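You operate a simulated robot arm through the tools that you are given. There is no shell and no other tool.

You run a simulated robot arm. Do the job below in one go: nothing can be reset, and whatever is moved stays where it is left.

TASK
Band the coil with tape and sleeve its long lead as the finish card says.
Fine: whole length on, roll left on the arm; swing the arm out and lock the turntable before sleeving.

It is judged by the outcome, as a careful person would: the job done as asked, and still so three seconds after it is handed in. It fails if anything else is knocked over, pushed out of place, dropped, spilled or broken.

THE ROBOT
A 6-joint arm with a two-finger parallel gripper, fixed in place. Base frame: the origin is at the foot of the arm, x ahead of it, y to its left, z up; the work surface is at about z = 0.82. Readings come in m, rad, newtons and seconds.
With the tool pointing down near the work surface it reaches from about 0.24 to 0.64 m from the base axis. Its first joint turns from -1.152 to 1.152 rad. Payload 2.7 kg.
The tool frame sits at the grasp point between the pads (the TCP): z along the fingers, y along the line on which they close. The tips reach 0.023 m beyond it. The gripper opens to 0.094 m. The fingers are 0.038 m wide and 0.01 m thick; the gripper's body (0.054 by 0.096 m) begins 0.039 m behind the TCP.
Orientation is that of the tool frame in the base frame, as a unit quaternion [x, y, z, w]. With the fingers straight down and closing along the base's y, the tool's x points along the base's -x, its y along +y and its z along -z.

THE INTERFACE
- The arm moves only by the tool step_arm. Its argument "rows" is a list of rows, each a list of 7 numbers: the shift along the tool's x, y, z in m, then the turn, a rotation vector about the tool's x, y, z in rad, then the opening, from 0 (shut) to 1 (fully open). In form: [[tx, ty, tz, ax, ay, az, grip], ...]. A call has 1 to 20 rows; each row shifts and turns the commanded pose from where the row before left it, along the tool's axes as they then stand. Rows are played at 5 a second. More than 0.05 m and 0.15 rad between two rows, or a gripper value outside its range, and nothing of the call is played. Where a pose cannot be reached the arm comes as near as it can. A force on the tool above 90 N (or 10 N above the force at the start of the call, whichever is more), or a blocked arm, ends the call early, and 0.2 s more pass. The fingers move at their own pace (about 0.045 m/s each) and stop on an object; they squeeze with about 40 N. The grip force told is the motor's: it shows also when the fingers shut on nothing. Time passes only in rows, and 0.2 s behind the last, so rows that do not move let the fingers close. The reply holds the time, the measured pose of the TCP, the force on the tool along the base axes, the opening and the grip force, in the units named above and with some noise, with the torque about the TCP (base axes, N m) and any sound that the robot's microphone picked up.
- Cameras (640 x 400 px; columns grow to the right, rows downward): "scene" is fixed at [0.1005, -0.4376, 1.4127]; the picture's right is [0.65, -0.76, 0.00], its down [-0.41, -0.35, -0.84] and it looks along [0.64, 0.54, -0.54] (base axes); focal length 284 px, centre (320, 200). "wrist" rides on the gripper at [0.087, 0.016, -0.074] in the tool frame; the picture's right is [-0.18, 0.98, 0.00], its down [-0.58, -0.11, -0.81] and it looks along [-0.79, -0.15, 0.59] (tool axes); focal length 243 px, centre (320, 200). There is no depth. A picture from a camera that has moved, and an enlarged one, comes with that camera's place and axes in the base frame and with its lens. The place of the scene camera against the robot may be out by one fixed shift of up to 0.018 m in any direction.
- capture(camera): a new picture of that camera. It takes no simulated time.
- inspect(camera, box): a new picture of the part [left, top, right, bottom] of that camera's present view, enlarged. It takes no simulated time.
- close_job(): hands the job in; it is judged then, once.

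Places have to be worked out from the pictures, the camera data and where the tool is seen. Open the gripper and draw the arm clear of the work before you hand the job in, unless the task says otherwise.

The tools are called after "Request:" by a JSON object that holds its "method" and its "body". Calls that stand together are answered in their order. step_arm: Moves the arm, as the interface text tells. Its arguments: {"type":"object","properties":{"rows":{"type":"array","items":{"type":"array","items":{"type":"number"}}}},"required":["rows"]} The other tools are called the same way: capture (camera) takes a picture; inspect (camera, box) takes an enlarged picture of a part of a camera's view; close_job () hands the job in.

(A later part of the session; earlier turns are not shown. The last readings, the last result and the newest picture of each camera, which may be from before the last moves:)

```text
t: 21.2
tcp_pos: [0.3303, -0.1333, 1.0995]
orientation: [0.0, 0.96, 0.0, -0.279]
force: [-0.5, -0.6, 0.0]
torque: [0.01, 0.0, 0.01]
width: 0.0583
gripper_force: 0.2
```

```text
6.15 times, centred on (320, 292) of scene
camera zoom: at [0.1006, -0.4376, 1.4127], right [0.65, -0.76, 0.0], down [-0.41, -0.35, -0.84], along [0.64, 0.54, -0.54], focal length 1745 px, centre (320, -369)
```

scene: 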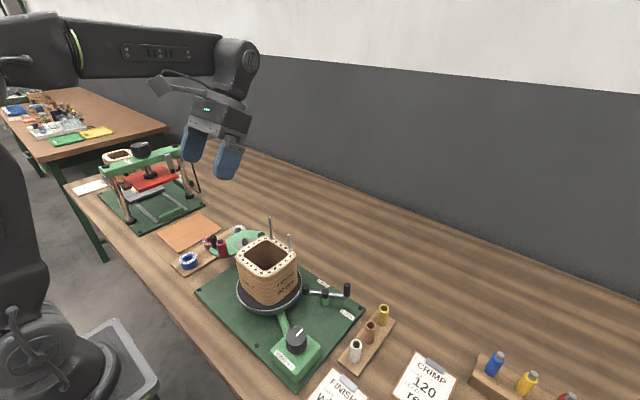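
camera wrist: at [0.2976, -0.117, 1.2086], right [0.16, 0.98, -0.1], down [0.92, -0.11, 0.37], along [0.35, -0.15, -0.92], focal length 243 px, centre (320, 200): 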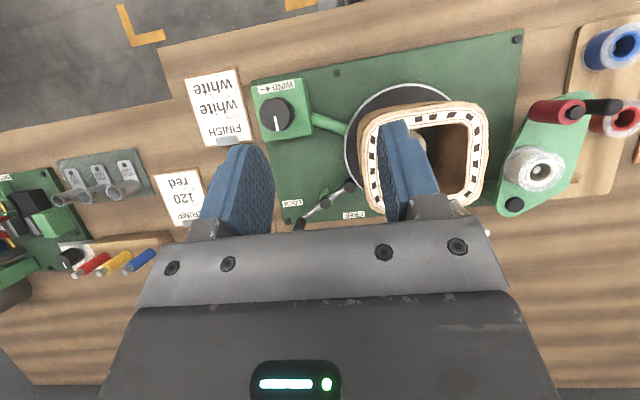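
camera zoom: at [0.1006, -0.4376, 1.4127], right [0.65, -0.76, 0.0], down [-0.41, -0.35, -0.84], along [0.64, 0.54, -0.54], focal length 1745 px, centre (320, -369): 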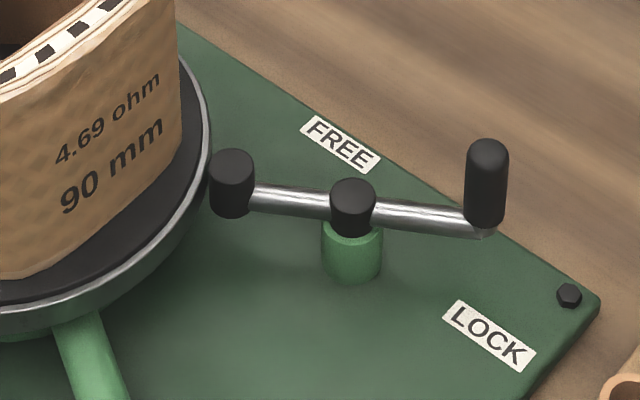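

The pad points straight at the turntable rim and the handle is by LOCK, about 90° from FREE, so the turntable looks locked now. I'll free it before winding. I'll untilt, yaw 60° so the camera stays clear of the coil and leads, and go above the lever handle at about (0.460, -0.208).

Request:
{"method": "step_arm", "body": {"rows": [[0, 0, 0, 0, -0.14, 0, 0.62], [0, 0, 0, 0, -0.14, 0, 0.62], [0, 0, 0, 0, -0.14, 0, 0.62], [0, 0, 0, 0, -0.143, 0, 0.62], [0, 0, 0, 0, 0, -0.131, 0.5], [0, 0, 0, 0, 0, -0.131, 0.5], [0, 0, 0, 0, 0, -0.131, 0.5], [0, 0, 0, 0, 0, -0.131, 0.5], [0, 0, 0, 0, 0, -0.131, 0.5], [0, 0, 0, 0, 0, -0.131, 0.5], [0, 0, 0, 0, 0, -0.131, 0.5], [0, 0, 0, 0, 0, -0.13, 0.5], [0, -0.0375, 0, 0, 0, 0, 0.5], [0, -0.0375, 0, 0, 0, 0, 0.5], [0, -0.0375, 0, 0, 0, 0, 0.5], [0, -0.0375, 0, 0, 0, 0, 0.5], [0, 0, 0.04, 0, 0, 0, 0.5], [0, 0, 0.04, 0, 0, 0, 0.5], [0, 0, 0, 0, 0, 0, 0.5]]}}

Request:
{"method": "capture", "body": {"camera": "wrist"}}

Request:
{"method": "capture", "body": {"camera": "scene"}}

Request:
{"method": "inspect", "body": {"camera": "wrist", "box": [200, 0, 440, 150]}}

```text
t: 25.2
tcp_pos: [0.4613, -0.2078, 1.0177]
orientation: [-0.5, 0.866, -0.001, 0.0]
force: [0.3, 0.0, -0.4]
torque: [0.03, -0.03, -0.01]
width: 0.047
gripper_force: 0.1
```

```text
taken
camera wrist: at [0.4046, -0.2742, 1.0927], right [-0.76, 0.65, 0.0], down [0.38, 0.45, 0.81], along [0.53, 0.61, -0.59], focal length 243 px, centre (320, 200)
```

wrist: 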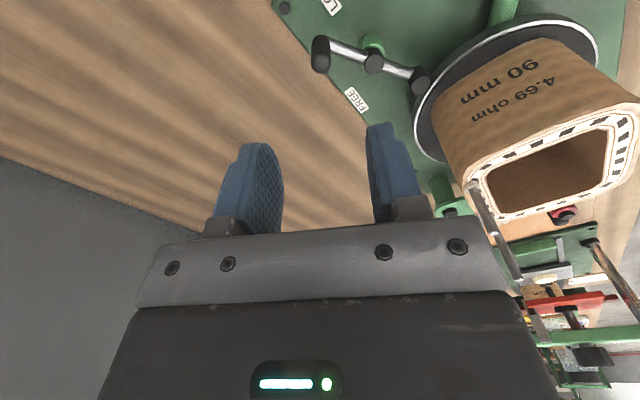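

```text
taken
```

scene: 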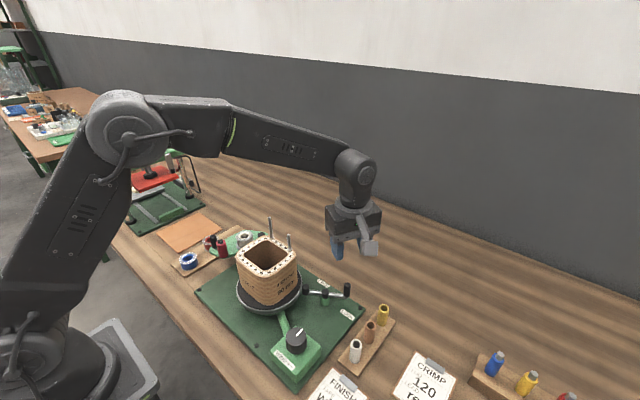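

```text
2.67 times, centred on (320, 75) of wrist
camera zoom: at [0.4046, -0.2742, 1.0927], right [-0.76, 0.65, 0.0], down [0.38, 0.45, 0.81], along [0.53, 0.61, -0.59], focal length 647 px, centre (320, 533)
```

zoom: 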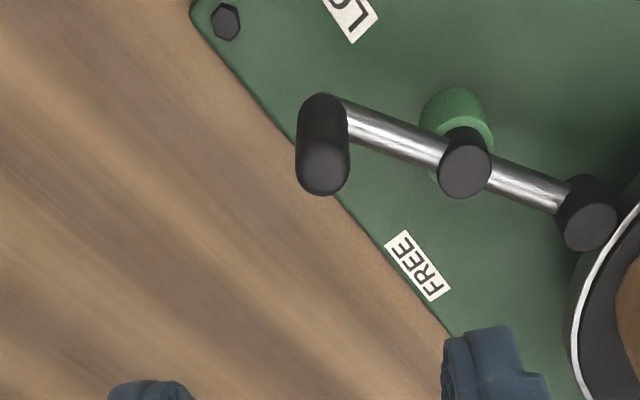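

The handle is at (0.462, -0.207), z≈0.868–0.900, right under the TCP. I'll descend around it and grip it.

Request:
{"method": "step_arm", "body": {"rows": [[0, 0, 0.04, 0, 0, 0, 0.5], [0, 0, 0.04, 0, 0, 0, 0.5], [0, 0, 0.03, 0, 0, 0, 0.5], [0, 0, 0.007, 0, 0, 0, 0.5], [0, 0, 0, 0, 0, 0, 0.5]]}}

Request:
{"method": "inspect", "body": {"camera": "wrist", "box": [160, 50, 480, 250]}}

Request:
{"method": "inspect", "body": {"camera": "scene", "box": [270, 230, 420, 330]}}

```text
t: 26.4
tcp_pos: [0.4633, -0.209, 0.9012]
orientation: [-0.5, 0.866, -0.001, 0.0]
force: [0.1, 0.0, -0.1]
torque: [0.0, 0.03, 0.0]
width: 0.047
gripper_force: 0.0
```

```text
2.00 times, centred on (320, 150) of wrist
camera zoom: at [0.405, -0.2748, 0.9762], right [-0.76, 0.65, 0.0], down [0.38, 0.45, 0.81], along [0.53, 0.61, -0.59], focal length 485 px, centre (320, 300)
```

zoom: 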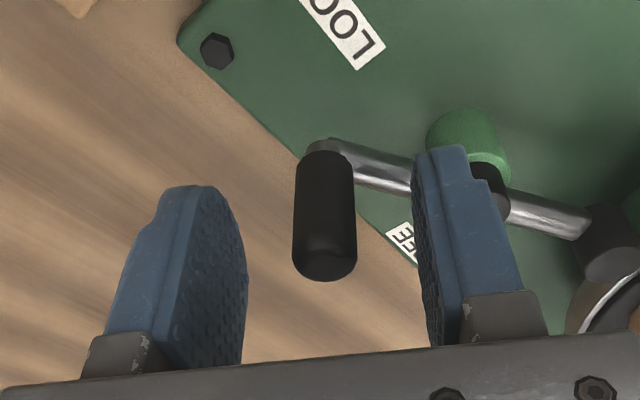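

```text
4.00 times, centred on (345, 280) of scene
camera zoom: at [0.1005, -0.4376, 1.4127], right [0.65, -0.76, 0.0], down [-0.41, -0.35, -0.84], along [0.64, 0.54, -0.54], focal length 1134 px, centre (220, -120)
```

zoom: 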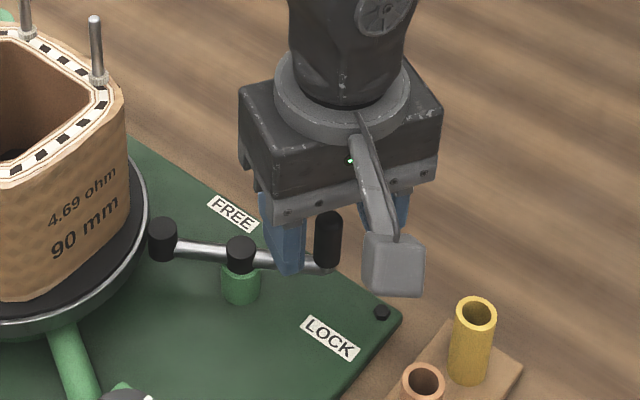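

The handle is centred between the fingers. I'll grip it and start moving along its arc toward FREE, two small steps first.

Request:
{"method": "step_arm", "body": {"rows": [[0, 0, 0, 0, 0, 0, 0.05], [0, 0, 0, 0, 0, 0, 0.05], [0, 0, 0, 0, 0, 0, 0.05], [-0.0128, -0.0042, 0, 0, 0, 0, 0.05], [-0.0128, -0.0006, 0, 0, 0, 0, 0.05], [0, 0, 0, 0, 0, 0, 0.05]]}}

Request:
{"method": "inspect", "body": {"camera": "wrist", "box": [160, 50, 480, 250]}}

Request:
{"method": "inspect", "body": {"camera": "scene", "box": [270, 230, 420, 330]}}

```text
t: 27.8
tcp_pos: [0.4788, -0.1876, 0.9025]
orientation: [-0.501, 0.865, -0.003, 0.004]
force: [0.1, 1.1, 0.7]
torque: [-0.02, -0.03, 0.03]
width: 0.0046
gripper_force: 0.1
```

```text
2.00 times, centred on (320, 150) of wrist
camera zoom: at [0.4224, -0.254, 0.9775], right [-0.76, 0.65, -0.01], down [0.38, 0.45, 0.81], along [0.53, 0.61, -0.59], focal length 485 px, centre (320, 300)
```

zoom: 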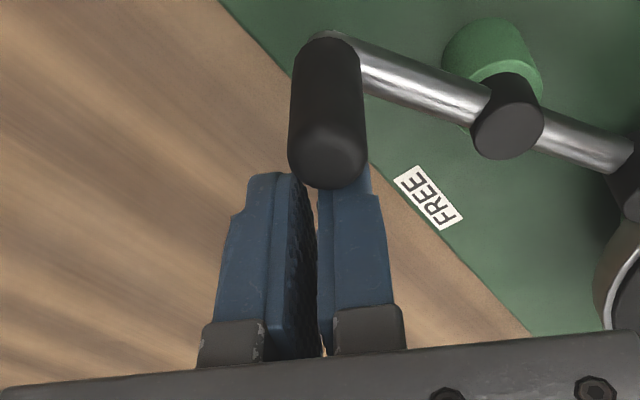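

```text
4.00 times, centred on (345, 280) of scene
camera zoom: at [0.1006, -0.4376, 1.4127], right [0.65, -0.76, 0.0], down [-0.41, -0.35, -0.84], along [0.64, 0.54, -0.54], focal length 1134 px, centre (220, -120)
```

zoom: 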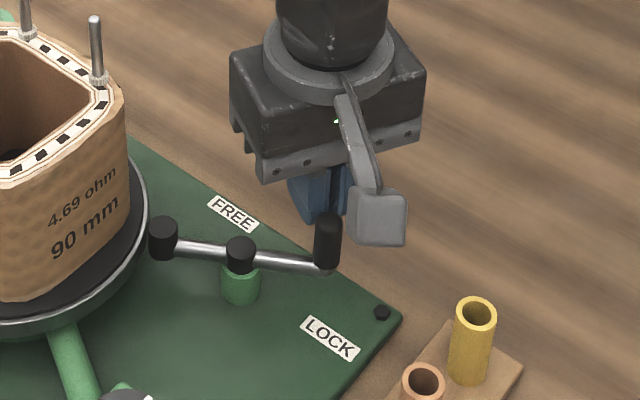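

The fingers slipped off sideways because the lever is stiff in the direction along the finger faces. I'll raise, yaw to about 123° so the fingers close along the handle's direction of travel, and regrip.

Request:
{"method": "step_arm", "body": {"rows": [[0, 0, -0.03, 0, 0, 0, 0.1], [0, 0, -0.03, 0, 0, 0, 0.5], [0.025, 0.0063, 0, 0, 0, -0.1, 0.5], [0, 0, 0, 0, 0, -0.14, 0.5], [0, 0, 0, 0, 0, -0.14, 0.5], [0, 0, 0, 0, 0, -0.14, 0.5], [0, 0, 0, 0, 0, -0.14, 0.5], [0, 0, 0, 0, 0, -0.14, 0.5], [0, 0, 0, 0, 0, -0.14, 0.5], [0, 0, 0, 0, 0, -0.14, 0.5], [0, 0, 0, 0, 0, 0, 0.5]]}}

Request:
{"method": "capture", "body": {"camera": "wrist"}}

Request:
{"method": "capture", "body": {"camera": "scene"}}

```text
t: 30.2
tcp_pos: [0.4596, -0.2063, 0.9616]
orientation: [0.875, -0.484, 0.001, -0.002]
force: [0.4, 0.5, 0.5]
torque: [-0.02, -0.02, -0.01]
width: 0.0468
gripper_force: 0.0
```

```text
taken
camera wrist: at [0.4922, -0.2885, 1.0372], right [-0.93, -0.37, 0.0], down [-0.22, 0.55, 0.81], along [-0.29, 0.75, -0.59], focal length 243 px, centre (320, 200)
```

wrist: 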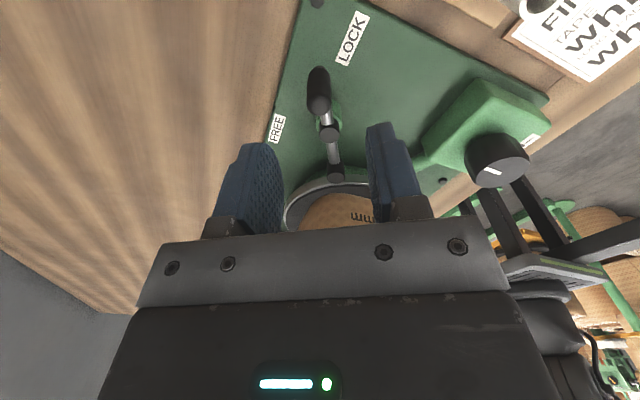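

```text
taken
```

scene: 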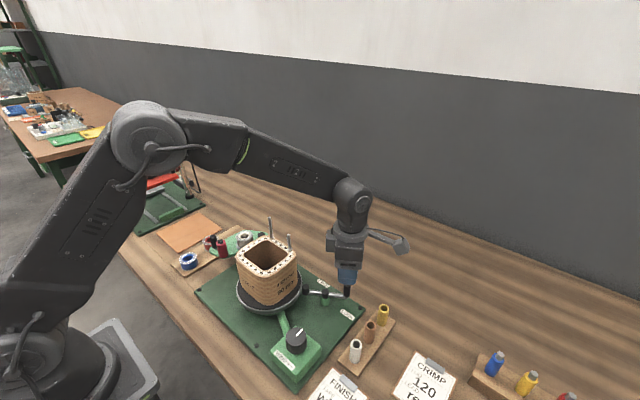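

A clear view along the lever from outside. I'll enlarge it to see the pad against the rim.

Request:
{"method": "inspect", "body": {"camera": "wrist", "box": [250, 20, 410, 220]}}

```text
2.00 times, centred on (330, 120) of wrist
camera zoom: at [0.4922, -0.2885, 1.0372], right [-0.93, -0.37, 0.0], down [-0.22, 0.55, 0.81], along [-0.29, 0.75, -0.59], focal length 485 px, centre (300, 360)
```

zoom: 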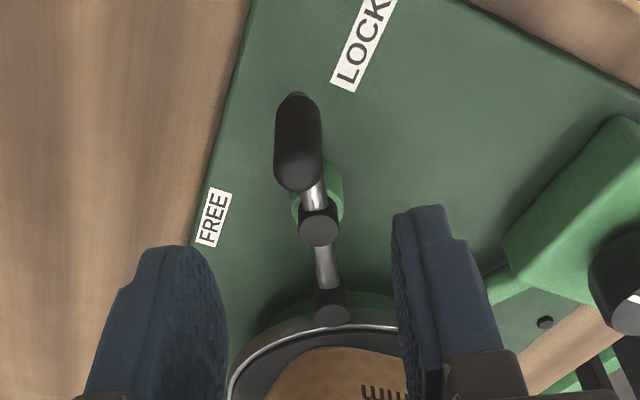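

The pad is against the rim (locked), and the handle is unchanged at (0.462, -0.207). I'll descend and grip it with the fingers closing along its travel, then push toward FREE in small steps.

Request:
{"method": "step_arm", "body": {"rows": [[0.0015, -0.0014, 0.03, 0, 0, 0, 0.5], [0, 0, 0.03, 0, 0, 0, 0.5], [0, 0, 0, 0, 0, 0, 0.05], [0, 0, 0, 0, 0, 0, 0.05], [0, 0, 0, 0, 0, 0, 0.05]]}}

Request:
{"method": "inspect", "body": {"camera": "wrist", "box": [200, 50, 440, 250]}}

```text
t: 31.4
tcp_pos: [0.4622, -0.2102, 0.9024]
orientation: [0.874, -0.485, 0.001, -0.001]
force: [0.1, -0.5, -1.2]
torque: [-0.38, -0.18, 0.02]
width: 0.0155
gripper_force: 44.7
```

```text
2.00 times, centred on (320, 150) of wrist
camera zoom: at [0.494, -0.2916, 0.9768], right [-0.93, -0.36, 0.0], down [-0.22, 0.55, 0.81], along [-0.29, 0.75, -0.59], focal length 485 px, centre (320, 300)
```

zoom: 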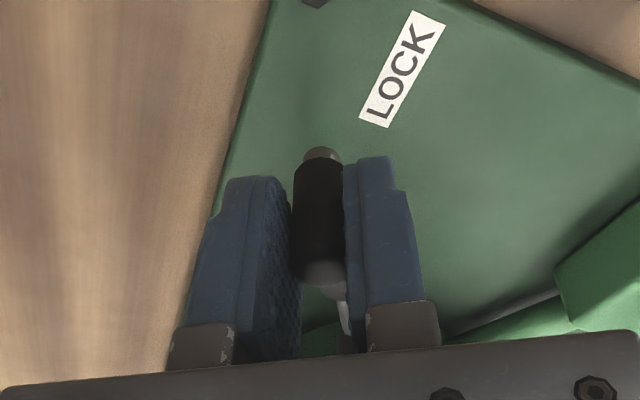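

Gripped (15.5 mm wide). Now I'll swing toward FREE about the pivot, turning the tool along with the lever.

Request:
{"method": "step_arm", "body": {"rows": [[-0.0005, -0.007, 0, 0, 0, -0.14, 0.05], [-0.0005, -0.007, 0, 0, 0, -0.14, 0.05], [0, 0, 0, 0, 0, 0, 0.05]]}}

Request:
{"method": "inspect", "body": {"camera": "wrist", "box": [200, 50, 440, 250]}}

Request:
{"method": "inspect", "body": {"camera": "scene", "box": [270, 230, 420, 330]}}

```text
t: 32.2
tcp_pos: [0.463, -0.2088, 0.9012]
orientation: [0.932, -0.362, -0.011, 0.004]
force: [-65.0, -39.5, 10.4]
torque: [-0.48, -0.36, -0.11]
width: 0.0157
gripper_force: 45.2
```

```text
2.00 times, centred on (320, 150) of wrist
camera zoom: at [0.5174, -0.2781, 0.9752], right [-0.8, -0.6, 0.02], down [-0.34, 0.47, 0.81], along [-0.5, 0.65, -0.58], focal length 485 px, centre (320, 300)
```

zoom: 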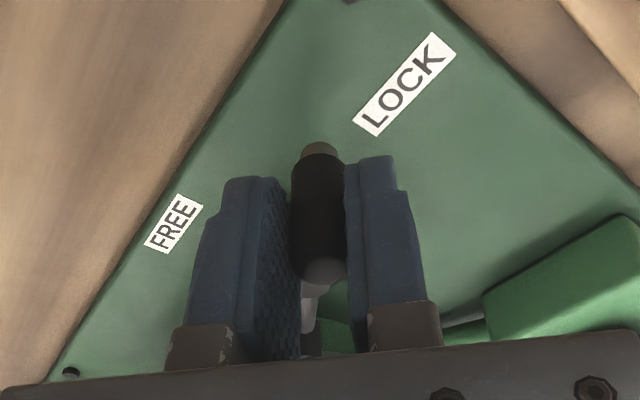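

```text
4.00 times, centred on (345, 280) of scene
camera zoom: at [0.0986, -0.4386, 1.4125], right [0.65, -0.76, 0.0], down [-0.41, -0.35, -0.84], along [0.64, 0.54, -0.54], focal length 1134 px, centre (220, -120)
```

zoom: 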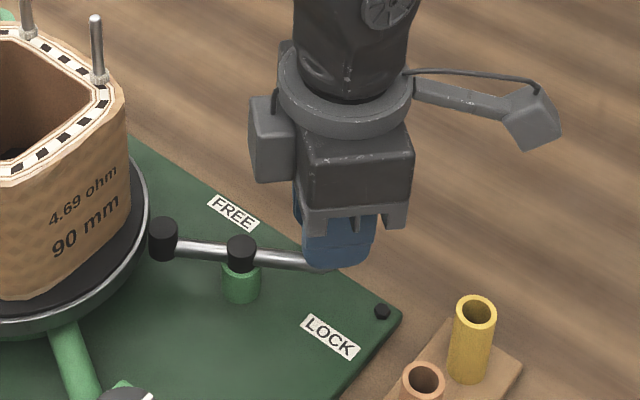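

The lever resists with about 76 N toward FREE and hasn't moved, which looks like a hard stop. I'll back off, relax, and try a small, gentle move the other way to learn which end of its travel it's at.

Request:
{"method": "step_arm", "body": {"rows": [[0, 0, 0, 0, 0, 0.14, 0.05], [0.0005, 0.007, 0, 0, 0, 0.14, 0.05], [0.0005, 0.007, 0, 0, 0, 0, 0.05], [0, 0, 0, 0, 0, 0, 0.05]]}}

Request:
{"method": "step_arm", "body": {"rows": [[-0.0002, 0.004, 0, 0, 0, 0.07, 0.05], [0, 0, 0, 0, 0, 0, 0.05]]}}

Request:
{"method": "inspect", "body": {"camera": "scene", "box": [270, 230, 420, 330]}}

```text
t: 33.2
tcp_pos: [0.4625, -0.2112, 0.9018]
orientation: [0.874, -0.487, 0.002, -0.001]
force: [-2.7, -23.0, -15.7]
torque: [0.19, 0.44, 0.15]
width: 0.0155
gripper_force: 45.1
```

```text
t: 33.8
tcp_pos: [0.4595, -0.2103, 0.9016]
orientation: [0.857, -0.515, 0.001, -0.001]
force: [8.8, -18.8, -19.5]
torque: [-0.67, -0.11, 0.13]
width: 0.0156
gripper_force: 45.2
```

```text
4.00 times, centred on (345, 280) of scene
camera zoom: at [0.101, -0.4382, 1.4125], right [0.65, -0.76, 0.0], down [-0.41, -0.35, -0.84], along [0.64, 0.54, -0.54], focal length 1134 px, centre (220, -120)
```

zoom: 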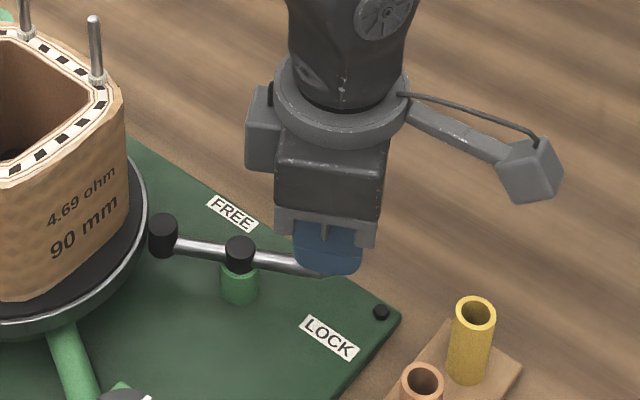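

Moving toward LOCK meets little tangential resistance. I'll move a bit further that way to confirm the lever actually turns.

Request:
{"method": "step_arm", "body": {"rows": [[-0.0003, 0.005, 0, 0, 0, 0.1, 0.05], [-0.0003, 0.005, 0, 0, 0, 0.1, 0.05], [0, 0, 0, 0, 0, 0, 0.05]]}}

Request:
{"method": "inspect", "body": {"camera": "scene", "box": [270, 230, 420, 330]}}

Request:
{"method": "inspect", "body": {"camera": "wrist", "box": [200, 50, 440, 250]}}

```text
t: 34.6
tcp_pos: [0.4491, -0.2154, 0.9024]
orientation: [0.8, -0.6, 0.001, 0.0]
force: [2.9, -26.4, -10.5]
torque: [-0.05, 0.06, 0.18]
width: 0.0153
gripper_force: 45.8
```

```text
4.00 times, centred on (345, 280) of scene
camera zoom: at [0.1008, -0.4384, 1.4124], right [0.65, -0.76, 0.0], down [-0.41, -0.35, -0.84], along [0.64, 0.54, -0.54], focal length 1134 px, centre (220, -120)
```

zoom: 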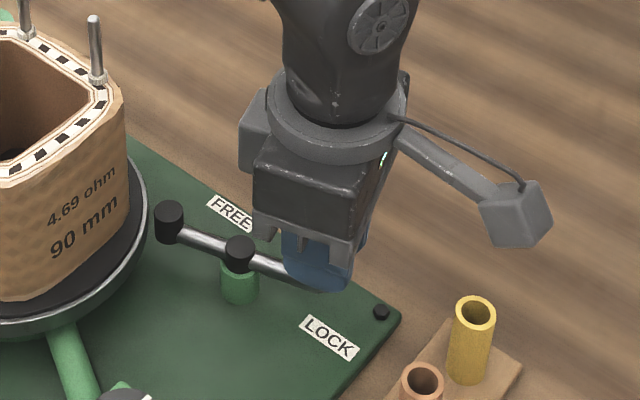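

```text
2.00 times, centred on (320, 150) of wrist
camera zoom: at [0.4579, -0.302, 0.9775], right [-0.99, -0.1, 0.0], down [-0.06, 0.59, 0.81], along [-0.08, 0.8, -0.59], focal length 485 px, centre (320, 300)
```

zoom: 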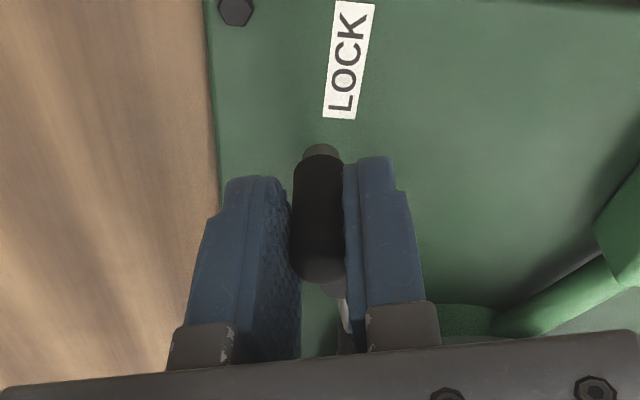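

The lever does turn toward LOCK, and its pad leaves the rim. I'll continue that way and see where the travel ends, easing outward slightly to relieve the radial preload.

Request:
{"method": "step_arm", "body": {"rows": [[0.001, 0.005, 0, 0, 0, 0.1, 0.05], [0, 0.005, 0, 0, 0, 0.1, 0.05], [0, 0, 0, 0, 0, 0, 0.05]]}}

Request:
{"method": "inspect", "body": {"camera": "scene", "box": [270, 230, 420, 330]}}

```text
t: 35.4
tcp_pos: [0.4404, -0.217, 0.9027]
orientation: [0.737, -0.676, 0.001, 0.0]
force: [-6.6, -9.6, 5.9]
torque: [-0.83, 0.12, 0.32]
width: 0.0155
gripper_force: 45.2
```

```text
4.00 times, centred on (345, 280) of scene
camera zoom: at [0.1003, -0.4378, 1.4127], right [0.65, -0.76, 0.0], down [-0.41, -0.35, -0.84], along [0.64, 0.54, -0.54], focal length 1134 px, centre (220, -120)
```

zoom: 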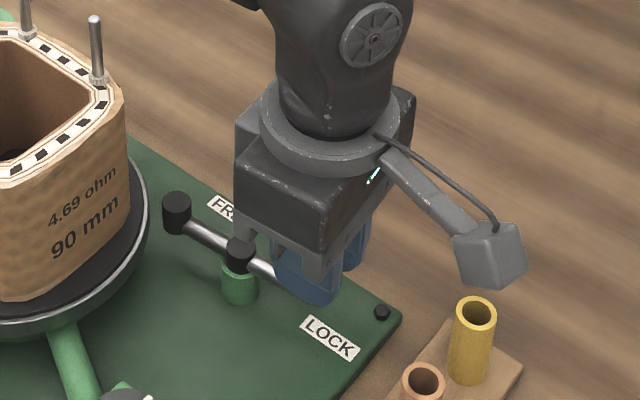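

Still moving freely past LOCK-label alignment, with no detent. I'll continue in small steps.

Request:
{"method": "step_arm", "body": {"rows": [[-0.0003, 0.005, 0, 0, 0, 0.1, 0.05], [-0.0003, 0.005, 0, 0, 0, 0.1, 0.05], [-0.0003, 0.005, 0, 0, 0, 0.1, 0.05], [0, 0, 0, 0, 0, 0, 0.05]]}}

Request:
{"method": "inspect", "body": {"camera": "scene", "box": [270, 230, 420, 330]}}

Request:
{"method": "inspect", "body": {"camera": "wrist", "box": [200, 50, 440, 250]}}

```text
t: 36.4
tcp_pos: [0.425, -0.2145, 0.9026]
orientation: [-0.628, 0.779, -0.002, 0.001]
force: [-6.9, -3.3, 22.7]
torque: [0.45, 0.31, 0.25]
width: 0.0156
gripper_force: 44.2
```

```text
4.00 times, centred on (345, 280) of scene
camera zoom: at [0.1001, -0.4376, 1.4128], right [0.65, -0.76, 0.0], down [-0.41, -0.35, -0.84], along [0.64, 0.54, -0.54], focal length 1134 px, centre (220, -120)
```

zoom: 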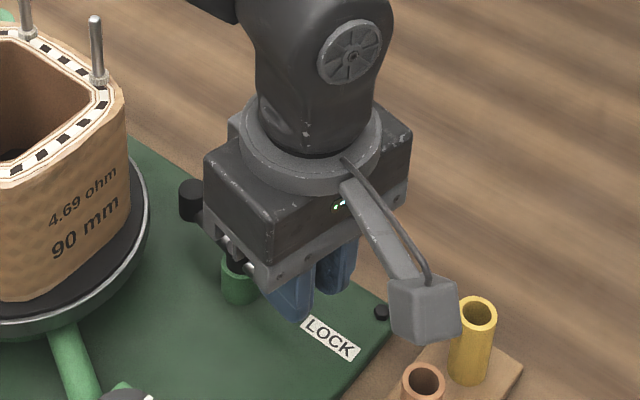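

```text
2.00 times, centred on (320, 150) of wrist
camera zoom: at [0.3906, -0.2963, 0.9772], right [-0.92, 0.39, 0.0], down [0.23, 0.55, 0.81], along [0.32, 0.74, -0.59], focal length 485 px, centre (320, 300)
```

zoom: 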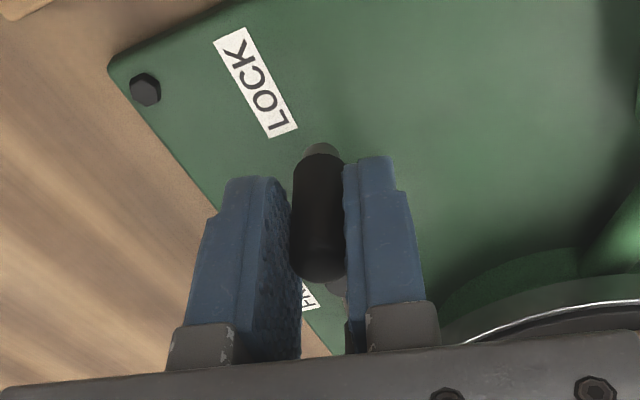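

Still free to turn, now about 43° from the start, with the pad well clear of the rim. I'll continue toward where the pad end would point at FREE, looking for the stop.

Request:
{"method": "step_arm", "body": {"rows": [[-0.0003, 0.005, -0.0005, 0, 0, 0.1, 0.05], [-0.0003, 0.005, -0.0005, 0, 0, 0.1, 0.05], [-0.0003, 0.005, 0, 0, 0, 0.1, 0.05], [0, 0, 0, 0, 0, 0, 0.05]]}}

Request:
{"method": "step_arm", "body": {"rows": [[-0.0003, 0.005, 0, 0, 0, 0.1, 0.05], [-0.0003, 0.005, 0, 0, 0, 0.1, 0.05], [0, 0, 0, 0, 0, 0, 0.05]]}}

Request:
{"method": "inspect", "body": {"camera": "scene", "box": [260, 230, 420, 350]}}

Request:
{"method": "inspect", "body": {"camera": "wrist", "box": [200, 50, 440, 250]}}

```text
t: 37.4
tcp_pos: [0.4177, -0.2121, 0.9037]
orientation: [-0.504, 0.864, -0.009, 0.009]
force: [53.7, -23.9, -28.1]
torque: [0.1, 0.25, 0.02]
width: 0.0165
gripper_force: 45.3
```

```text
t: 38.2
tcp_pos: [0.4127, -0.2073, 0.9084]
orientation: [-0.415, 0.91, -0.015, 0.014]
force: [46.9, -26.2, 7.8]
torque: [-0.03, -0.58, 0.04]
width: 0.0284
gripper_force: 26.6
```

```text
3.33 times, centred on (340, 290) of scene
camera zoom: at [0.1016, -0.4382, 1.4124], right [0.65, -0.76, 0.0], down [-0.41, -0.35, -0.84], along [0.64, 0.54, -0.54], focal length 945 px, centre (253, -100)
```

zoom: 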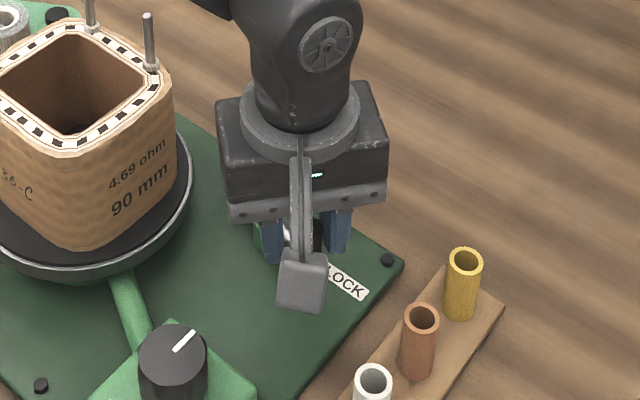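

```text
2.00 times, centred on (320, 150) of wrist
camera zoom: at [0.3413, -0.262, 0.9813], right [-0.62, 0.78, -0.04], down [0.43, 0.38, 0.82], along [0.65, 0.49, -0.57], focal length 485 px, centre (320, 300)
```

zoom: 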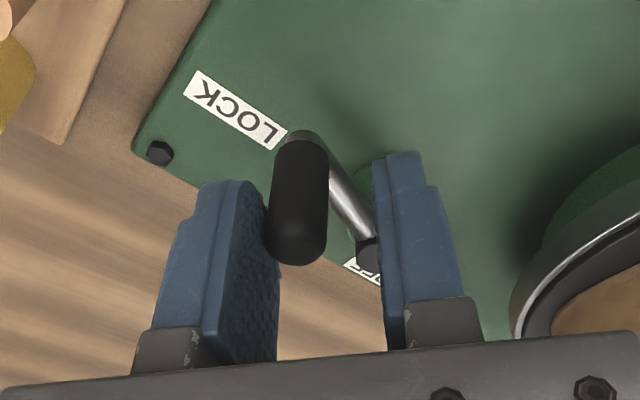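

The lever hit a stop at about -110°, so its travel runs about 50° from pad-on-rim to pad-clear-of-rim. I'll release it here and lift off to check where it rests.

Request:
{"method": "step_arm", "body": {"rows": [[0, -0.004, 0, 0, 0, 0, 0.45], [0, 0, 0, 0, 0, 0, 0.45], [0, 0, -0.04, 0, 0, 0, 0.45], [0, 0, -0.05, 0, 0, 0, 0.45], [0, 0, -0.04, 0, 0, 0, 0.45], [0, 0, 0, 0, 0, 0, 0.45]]}}

Request:
{"method": "capture", "body": {"camera": "wrist"}}

Request:
{"method": "inspect", "body": {"camera": "wrist", "box": [200, 0, 480, 160]}}

Request:
{"method": "inspect", "body": {"camera": "scene", "box": [260, 240, 420, 350]}}

```text
t: 39.6
tcp_pos: [0.4046, -0.2048, 1.0347]
orientation: [-0.416, 0.91, 0.0, 0.0]
force: [0.2, 0.2, -1.2]
torque: [-0.03, 0.01, 0.01]
width: 0.0421
gripper_force: 0.1
```

```text
taken
camera wrist: at [0.336, -0.2604, 1.1095], right [-0.62, 0.78, 0.0], down [0.46, 0.37, 0.81], along [0.63, 0.5, -0.59], focal length 243 px, centre (320, 200)
```

wrist: 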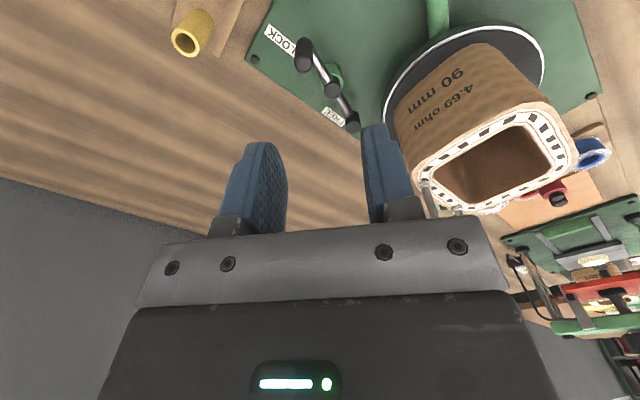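

```text
2.29 times, centred on (340, 80) of wrist
camera zoom: at [0.336, -0.2604, 1.1095], right [-0.62, 0.78, 0.0], down [0.46, 0.37, 0.81], along [0.63, 0.5, -0.59], focal length 555 px, centre (274, 474)
```

zoom: 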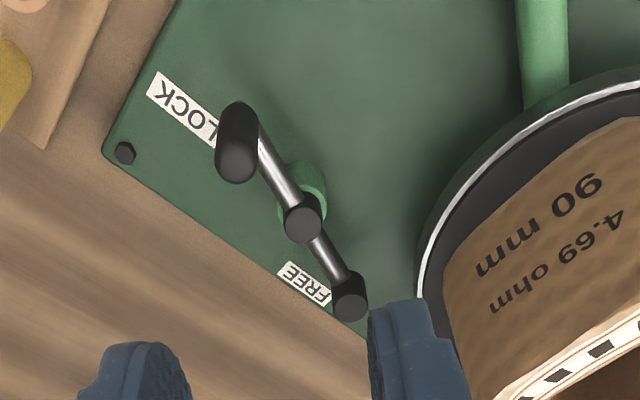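

```text
3.64 times, centred on (340, 295) of scene
camera zoom: at [0.1005, -0.4376, 1.4127], right [0.65, -0.76, 0.0], down [-0.41, -0.35, -0.84], along [0.64, 0.54, -0.54], focal length 1031 px, centre (247, -146)
```

zoom: 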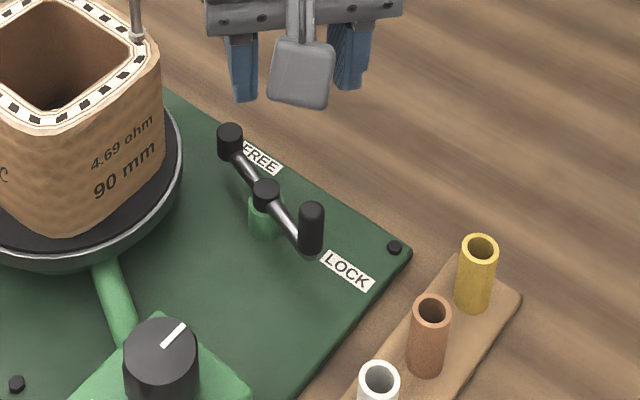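

Now the pad is clear of the rim (over by FREE) while the handle sits beside LOCK, so the labels alone are ambiguous. I'll settle it by turning the WIND knob: next I'm going over the knob near (0.30, -0.20).

Request:
{"method": "step_arm", "body": {"rows": [[0.0216, 0.0276, 0, 0, 0, 0, 0.9], [0.0216, 0.0276, 0, 0, 0, 0, 0.9], [0.0216, 0.0276, 0, 0, 0, 0, 0.9], [0, 0, 0, 0, 0, 0, 0.9]]}}

Request:
{"method": "capture", "body": {"camera": "wrist"}}

Request:
{"method": "inspect", "body": {"camera": "wrist", "box": [200, 0, 440, 150]}}

```text
t: 40.6
tcp_pos: [0.3019, -0.2025, 1.0347]
orientation: [-0.415, 0.91, -0.001, 0.002]
force: [0.4, 0.8, -0.3]
torque: [-0.01, 0.05, 0.01]
width: 0.0847
gripper_force: 0.0
```

```text
taken
camera wrist: at [0.2328, -0.2579, 1.109], right [-0.62, 0.78, 0.0], down [0.46, 0.37, 0.81], along [0.63, 0.5, -0.59], focal length 243 px, centre (320, 200)
```

wrist: 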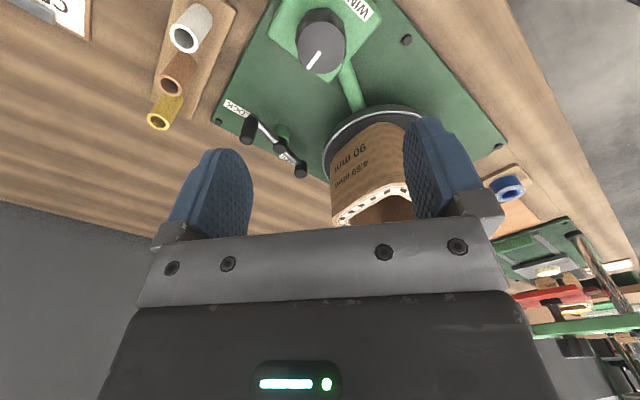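

```text
2.67 times, centred on (320, 75) of wrist
camera zoom: at [0.2328, -0.2579, 1.109], right [-0.62, 0.78, 0.0], down [0.46, 0.37, 0.81], along [0.63, 0.5, -0.59], focal length 647 px, centre (320, 533)
```

zoom: 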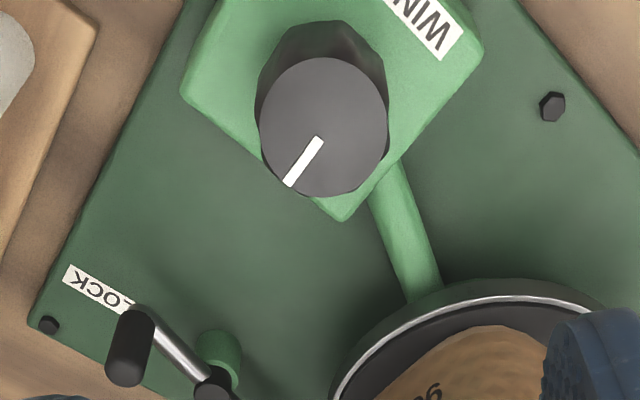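

The knob is centred at (0.299, -0.205), top z≈0.893, Ø≈39 mm. I'll pre-rotate the gripper to have clockwise travel available and descend over it.

Request:
{"method": "step_arm", "body": {"rows": [[0.0039, 0.0006, 0, 0, 0, -0.142, 0.75], [0, 0, 0, 0, 0, -0.142, 0.75], [0, 0, 0, 0, 0, -0.142, 0.75], [0, 0, 0, 0, 0, -0.142, 0.75], [0, 0, 0, 0, 0, -0.142, 0.75], [0, 0, 0.04, 0, 0, 0, 0.75], [0, 0, 0.04, 0, 0, 0, 0.75], [0, 0, 0.03, 0, 0, 0, 0.75], [0, 0, 0, 0, 0, 0, 0.75]]}}

Request:
{"method": "inspect", "body": {"camera": "wrist", "box": [120, 30, 520, 250]}}

Request:
{"method": "inspect", "body": {"camera": "scene", "box": [220, 220, 400, 370]}}

```text
t: 42.6
tcp_pos: [0.2981, -0.205, 0.9215]
orientation: [-0.706, 0.709, -0.001, 0.001]
force: [-0.9, -0.1, 0.0]
torque: [-0.03, -0.02, -0.01]
width: 0.0707
gripper_force: 0.0
```

```text
1.60 times, centred on (320, 140) of wrist
camera zoom: at [0.2818, -0.2914, 0.9971], right [-0.98, 0.19, 0.0], down [0.11, 0.58, 0.81], along [0.15, 0.79, -0.59], focal length 388 px, centre (320, 296)
```

zoom: 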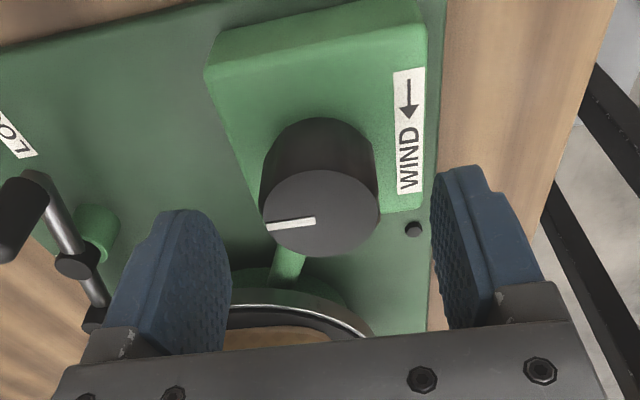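

```text
2.67 times, centred on (310, 295) of scene
camera zoom: at [0.1005, -0.4376, 1.4127], right [0.65, -0.76, 0.0], down [-0.41, -0.35, -0.84], along [0.64, 0.54, -0.54], focal length 756 px, centre (347, -53)
```

zoom: 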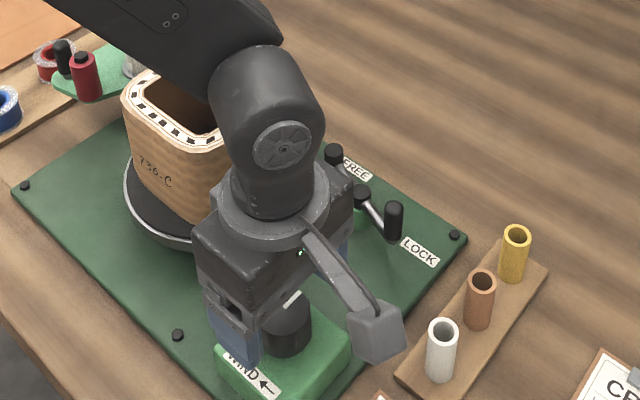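

Knob is centred between the fingers. I'll lower to grip height, close, and turn clockwise as the WIND arrow indicates, a modest amount first.

Request:
{"method": "step_arm", "body": {"rows": [[-0.003, 0, 0.011, 0, 0, 0, 0.75], [0, 0, 0.011, 0, 0, 0, 0.75], [0, 0, 0, 0, 0, 0, 0.3], [0, 0, 0, 0, 0, 0, 0.3], [0, 0, 0, 0, 0, 0, 0.3]]}}

Request:
{"method": "step_arm", "body": {"rows": [[0, 0, 0, 0, 0, 0.14, 0.3], [0, 0, 0, 0, 0, 0.14, 0.3], [0, 0, 0, 0, 0, 0.14, 0.3], [0, 0, 0, 0, 0, 0, 0.3]]}}

Request:
{"method": "inspect", "body": {"camera": "wrist", "box": [120, 30, 520, 250]}}

Request:
{"method": "inspect", "body": {"camera": "scene", "box": [220, 220, 400, 370]}}

```text
t: 43.8
tcp_pos: [0.2986, -0.2001, 0.9006]
orientation: [-0.705, 0.709, -0.001, 0.0]
force: [0.6, -0.1, -3.9]
torque: [-0.39, 0.0, 0.0]
width: 0.0397
gripper_force: 45.5
```

```text
t: 44.8
tcp_pos: [0.2986, -0.2016, 0.9015]
orientation: [-0.542, 0.84, -0.002, 0.001]
force: [13.6, -1.0, 3.6]
torque: [0.12, 0.92, 0.0]
width: 0.0396
gripper_force: 44.7
```

```text
1.60 times, centred on (320, 140) of wrist
camera zoom: at [0.249, -0.2733, 0.9759], right [-0.82, 0.57, -0.01], down [0.33, 0.49, 0.81], along [0.46, 0.66, -0.59], focal length 388 px, centre (320, 296)
```

zoom: 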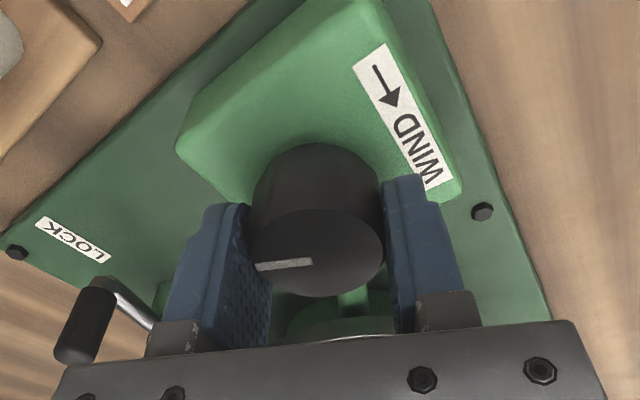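

```text
2.67 times, centred on (310, 295) of scene
camera zoom: at [0.1009, -0.4376, 1.4127], right [0.65, -0.76, 0.0], down [-0.41, -0.35, -0.84], along [0.64, 0.54, -0.54], focal length 756 px, centre (347, -53)
```

zoom: 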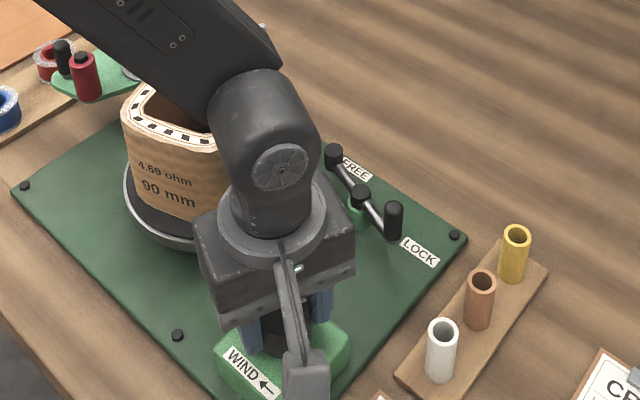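

The coil turned when I turned the knob, so this lever position is FREE and the original one was LOCK. I'll wait a moment to see whether the turntable keeps moving on its own or is geared directly to the knob.

Request:
{"method": "step_arm", "body": {"rows": [[0, 0, 0, 0, 0, 0, 0.3], [0, 0, 0, 0, 0, 0, 0.3]]}}

Request:
{"method": "capture", "body": {"camera": "scene"}}

Request:
{"method": "inspect", "body": {"camera": "scene", "box": [220, 220, 400, 370]}}

```text
t: 45.4
tcp_pos: [0.2993, -0.2013, 0.9011]
orientation: [-0.543, 0.84, -0.003, 0.002]
force: [15.4, -0.6, 8.6]
torque: [0.2, 0.37, 0.02]
width: 0.0397
gripper_force: 44.7
```

```text
taken
```

scene: 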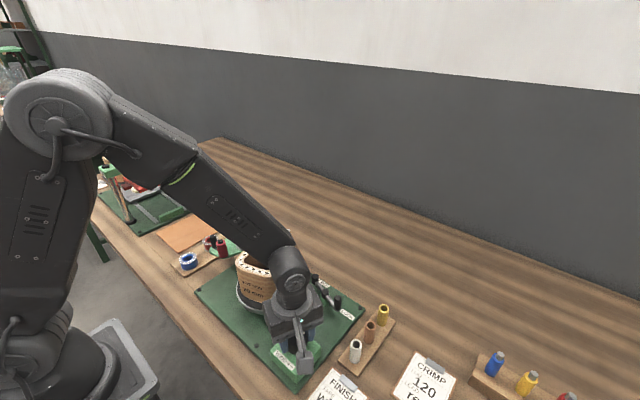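

```text
2.67 times, centred on (310, 295) of scene
camera zoom: at [0.1009, -0.4376, 1.4127], right [0.65, -0.76, 0.0], down [-0.41, -0.35, -0.84], along [0.64, 0.54, -0.54], focal length 756 px, centre (347, -53)
```

zoom: 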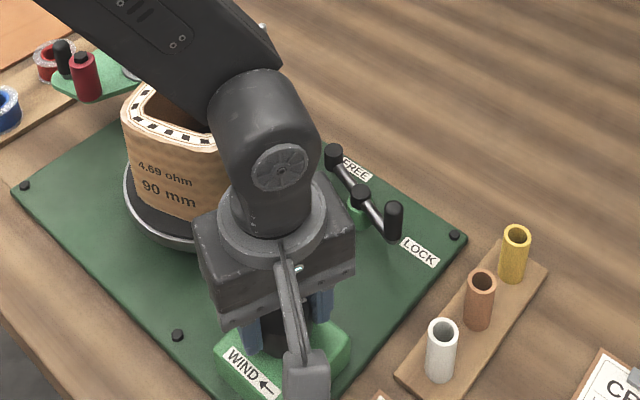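

It's geared directly to the knob at roughly 3:1. I'll release the knob, lift, and look at the coil's new orientation and the tape arm before swinging the arm in.

Request:
{"method": "step_arm", "body": {"rows": [[0, 0, 0, 0, 0, 0, 0.75], [0, 0, 0, 0, 0, 0, 0.75], [0, 0, -0.04, 0, 0, 0, 0.75], [0, 0, -0.05, 0, 0, 0, 0.75], [0, 0, -0.05, 0, 0, 0.1, 0.75], [0, 0, -0.05, 0, 0, 0.14, 0.5], [0, 0, 0, 0, 0, 0.14, 0.4], [0, 0, 0, 0, 0, 0.14, 0.287], [0, 0, 0, 0, 0, 0.14, 0.287], [0, 0, 0, 0, 0, 0.14, 0.287], [0, 0, 0, 0, 0, 0.14, 0.287], [0, 0, 0, 0, 0, 0.14, 0.287], [0, 0, 0, 0, 0, 0.14, 0.287], [0, 0, 0, 0, 0, 0.065, 0.287], [0, 0, 0, 0, 0, 0, 0.287]]}}

Request:
{"method": "capture", "body": {"camera": "wrist"}}

Request:
{"method": "capture", "body": {"camera": "scene"}}

```text
t: 48.6
tcp_pos: [0.2973, -0.2006, 1.0908]
orientation: [0.068, 0.998, 0.0, 0.0]
force: [1.3, 0.9, -1.3]
torque: [-0.02, 0.03, 0.03]
width: 0.0269
gripper_force: 0.0
```

```text
taken
camera wrist: at [0.2141, -0.1728, 1.1656], right [0.32, 0.95, 0.0], down [0.56, -0.19, 0.81], along [0.77, -0.26, -0.59], focal length 243 px, centre (320, 200)
```

wrist: 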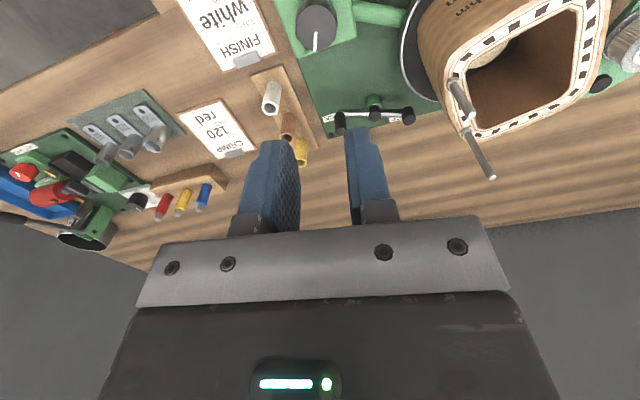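

```text
taken
```

scene: 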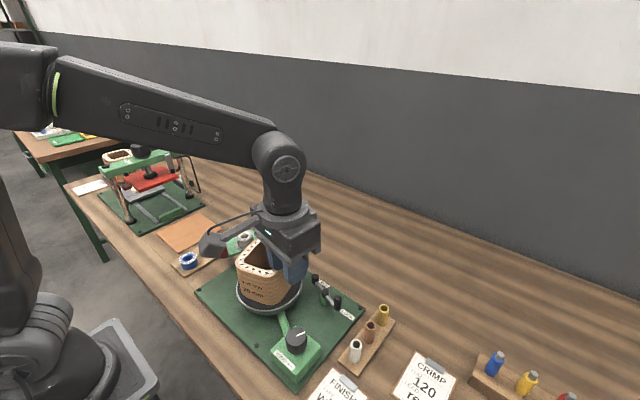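

Leads have rotated with the coil. I'll travel at height over to the tape-arm handle near (0.343, 0.138).

Request:
{"method": "step_arm", "body": {"rows": [[0, 0.0427, 0, 0, 0, 0, 0.287], [0, 0.0427, 0, 0, 0, 0, 0.287], [0, 0.0427, 0, 0, 0, 0, 0.287], [0, 0.0427, 0, 0, 0, 0, 0.287], [0, 0.0427, 0, 0, 0, 0, 0.287], [0, 0.0427, 0, 0, 0, 0, 0.287], [0, 0.0427, 0, 0, 0, 0, 0.287], [0, 0.0427, 0, 0, 0, 0, 0.287], [0, 0, 0.035, 0, 0, 0, 0.287], [0, 0, 0.035, 0, 0, 0, 0.287], [0, 0, 0, 0, 0, 0, 0.287]]}}

Request:
{"method": "capture", "body": {"camera": "wrist"}}

Request:
{"method": "inspect", "body": {"camera": "wrist", "box": [200, 0, 440, 150]}}

Request:
{"method": "inspect", "body": {"camera": "scene", "box": [190, 180, 350, 320]}}

```text
t: 51.0
tcp_pos: [0.343, 0.1371, 1.0177]
orientation: [0.068, 0.998, 0.001, 0.001]
force: [0.5, 0.5, -0.2]
torque: [0.01, 0.0, -0.02]
width: 0.027
gripper_force: 0.1
```

```text
taken
camera wrist: at [0.2602, 0.1657, 1.094], right [0.32, 0.95, 0.0], down [0.56, -0.19, 0.81], along [0.77, -0.26, -0.59], focal length 243 px, centre (320, 200)
```

wrist: 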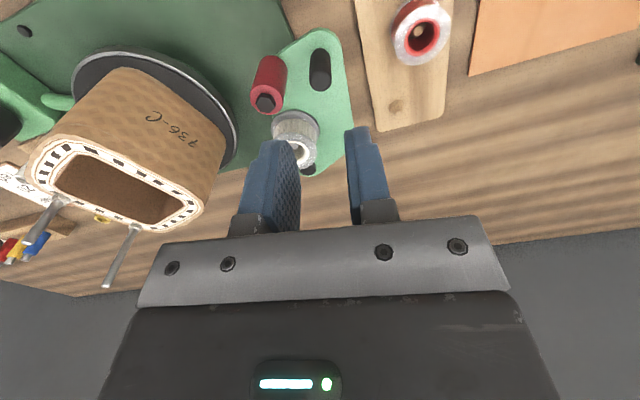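

```text
2.67 times, centred on (320, 75) of wrist
camera zoom: at [0.2602, 0.1657, 1.094], right [0.32, 0.95, 0.0], down [0.56, -0.19, 0.81], along [0.77, -0.26, -0.59], focal length 647 px, centre (320, 533)
```

zoom: 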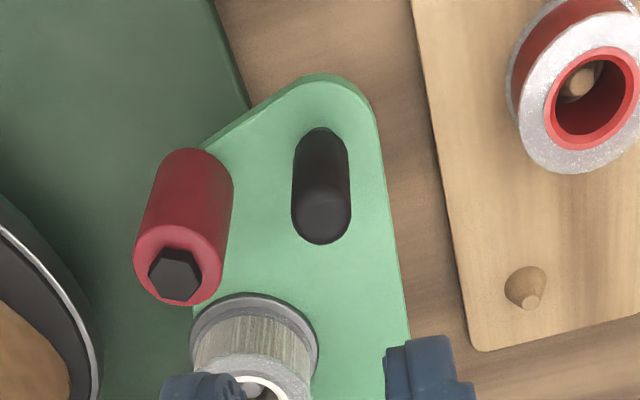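

```text
2.86 times, centred on (270, 250) of scene
camera zoom: at [0.1005, -0.4376, 1.4127], right [0.65, -0.76, 0.0], down [-0.41, -0.35, -0.84], along [0.64, 0.54, -0.54], focal length 810 px, centre (463, 57)
```

zoom: 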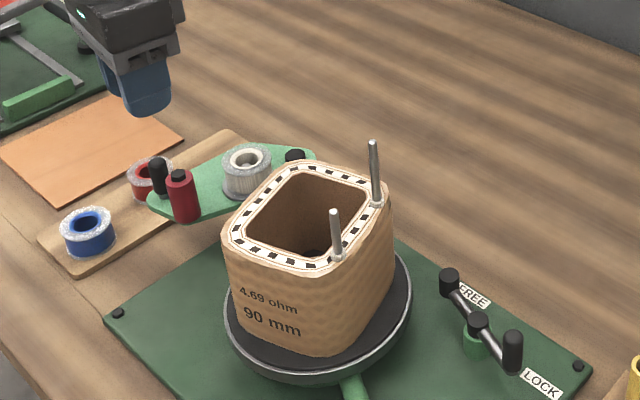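

Handle confirmed at (0.342, 0.138) and the roller at (0.338, 0.101); the TCP is aligned. I'll descend to just above the handle and verify the finger slot.

Request:
{"method": "step_arm", "body": {"rows": [[0, 0, 0.03, 0, 0, 0, 0.287], [0, 0, 0.024, 0, 0, 0, 0.287], [0, 0, 0, 0, 0, 0, 0.287]]}}

Request:
{"method": "inspect", "body": {"camera": "wrist", "box": [200, 50, 440, 200]}}

```text
t: 51.8
tcp_pos: [0.3444, 0.1392, 0.9667]
orientation: [0.068, 0.998, 0.001, 0.0]
force: [-0.6, -0.5, 0.3]
torque: [-0.02, 0.02, -0.01]
width: 0.0271
gripper_force: 0.0
```

```text
2.67 times, centred on (320, 125) of wrist
camera zoom: at [0.262, 0.1667, 1.0407], right [0.32, 0.95, 0.0], down [0.56, -0.19, 0.81], along [0.77, -0.26, -0.59], focal length 647 px, centre (320, 400)
```

zoom: 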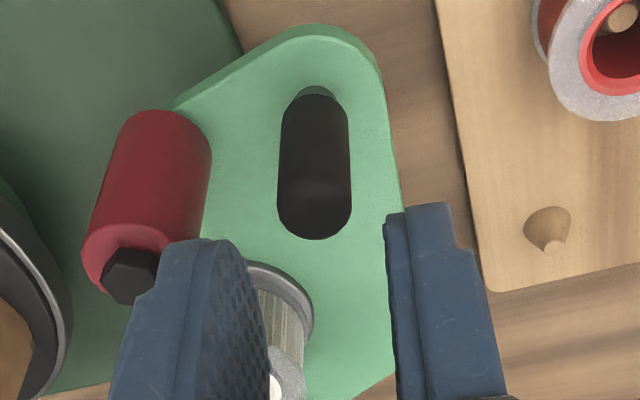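

Aligned. I'll descend so the fingers straddle the handle (TCP z≈0.940) and close on it.

Request:
{"method": "step_arm", "body": {"rows": [[0, -0.0005, 0.013, 0, 0, 0, 0.287], [0, 0, 0.013, 0, 0, 0, 0.287], [0, 0, 0, 0, 0, 0, 0.05], [0, 0, 0, 0, 0, 0, 0.05], [0, 0, 0, 0, 0, 0, 0.05]]}}

Request:
{"method": "inspect", "body": {"camera": "wrist", "box": [200, 50, 440, 200]}}

Request:
{"method": "inspect", "body": {"camera": "scene", "box": [190, 180, 350, 320]}}

```text
t: 53.0
tcp_pos: [0.3448, 0.1374, 0.9412]
orientation: [0.068, 0.998, 0.0, 0.001]
force: [-1.0, 3.5, 2.7]
torque: [-0.29, -0.11, -0.04]
width: 0.0151
gripper_force: 45.4
```

```text
2.67 times, centred on (320, 125) of wrist
camera zoom: at [0.2615, 0.1658, 1.0154], right [0.32, 0.95, 0.0], down [0.56, -0.19, 0.81], along [0.77, -0.26, -0.59], focal length 647 px, centre (320, 400)
```

zoom: 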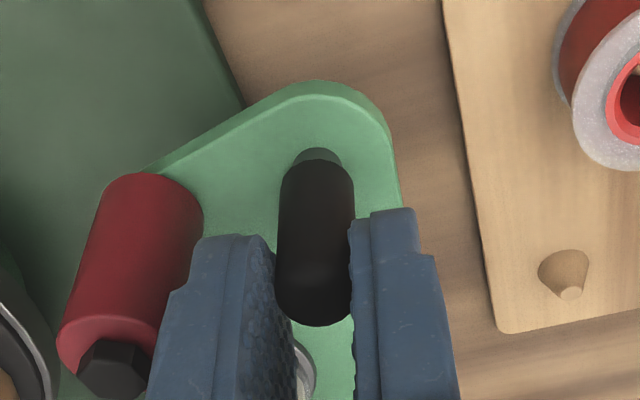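

```text
2.86 times, centred on (270, 250) of scene
camera zoom: at [0.1005, -0.4376, 1.4127], right [0.65, -0.76, 0.0], down [-0.41, -0.35, -0.84], along [0.64, 0.54, -0.54], focal length 810 px, centre (463, 57)
```

zoom: 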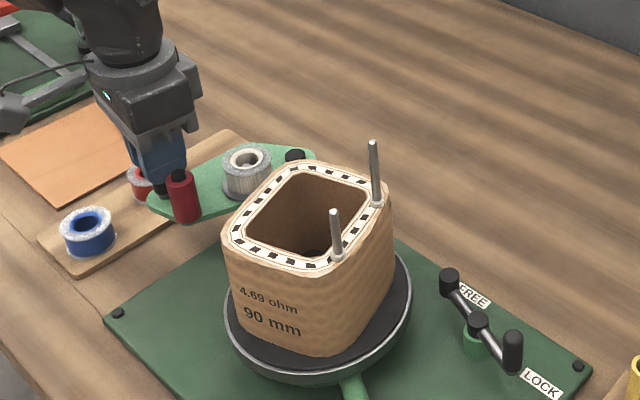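

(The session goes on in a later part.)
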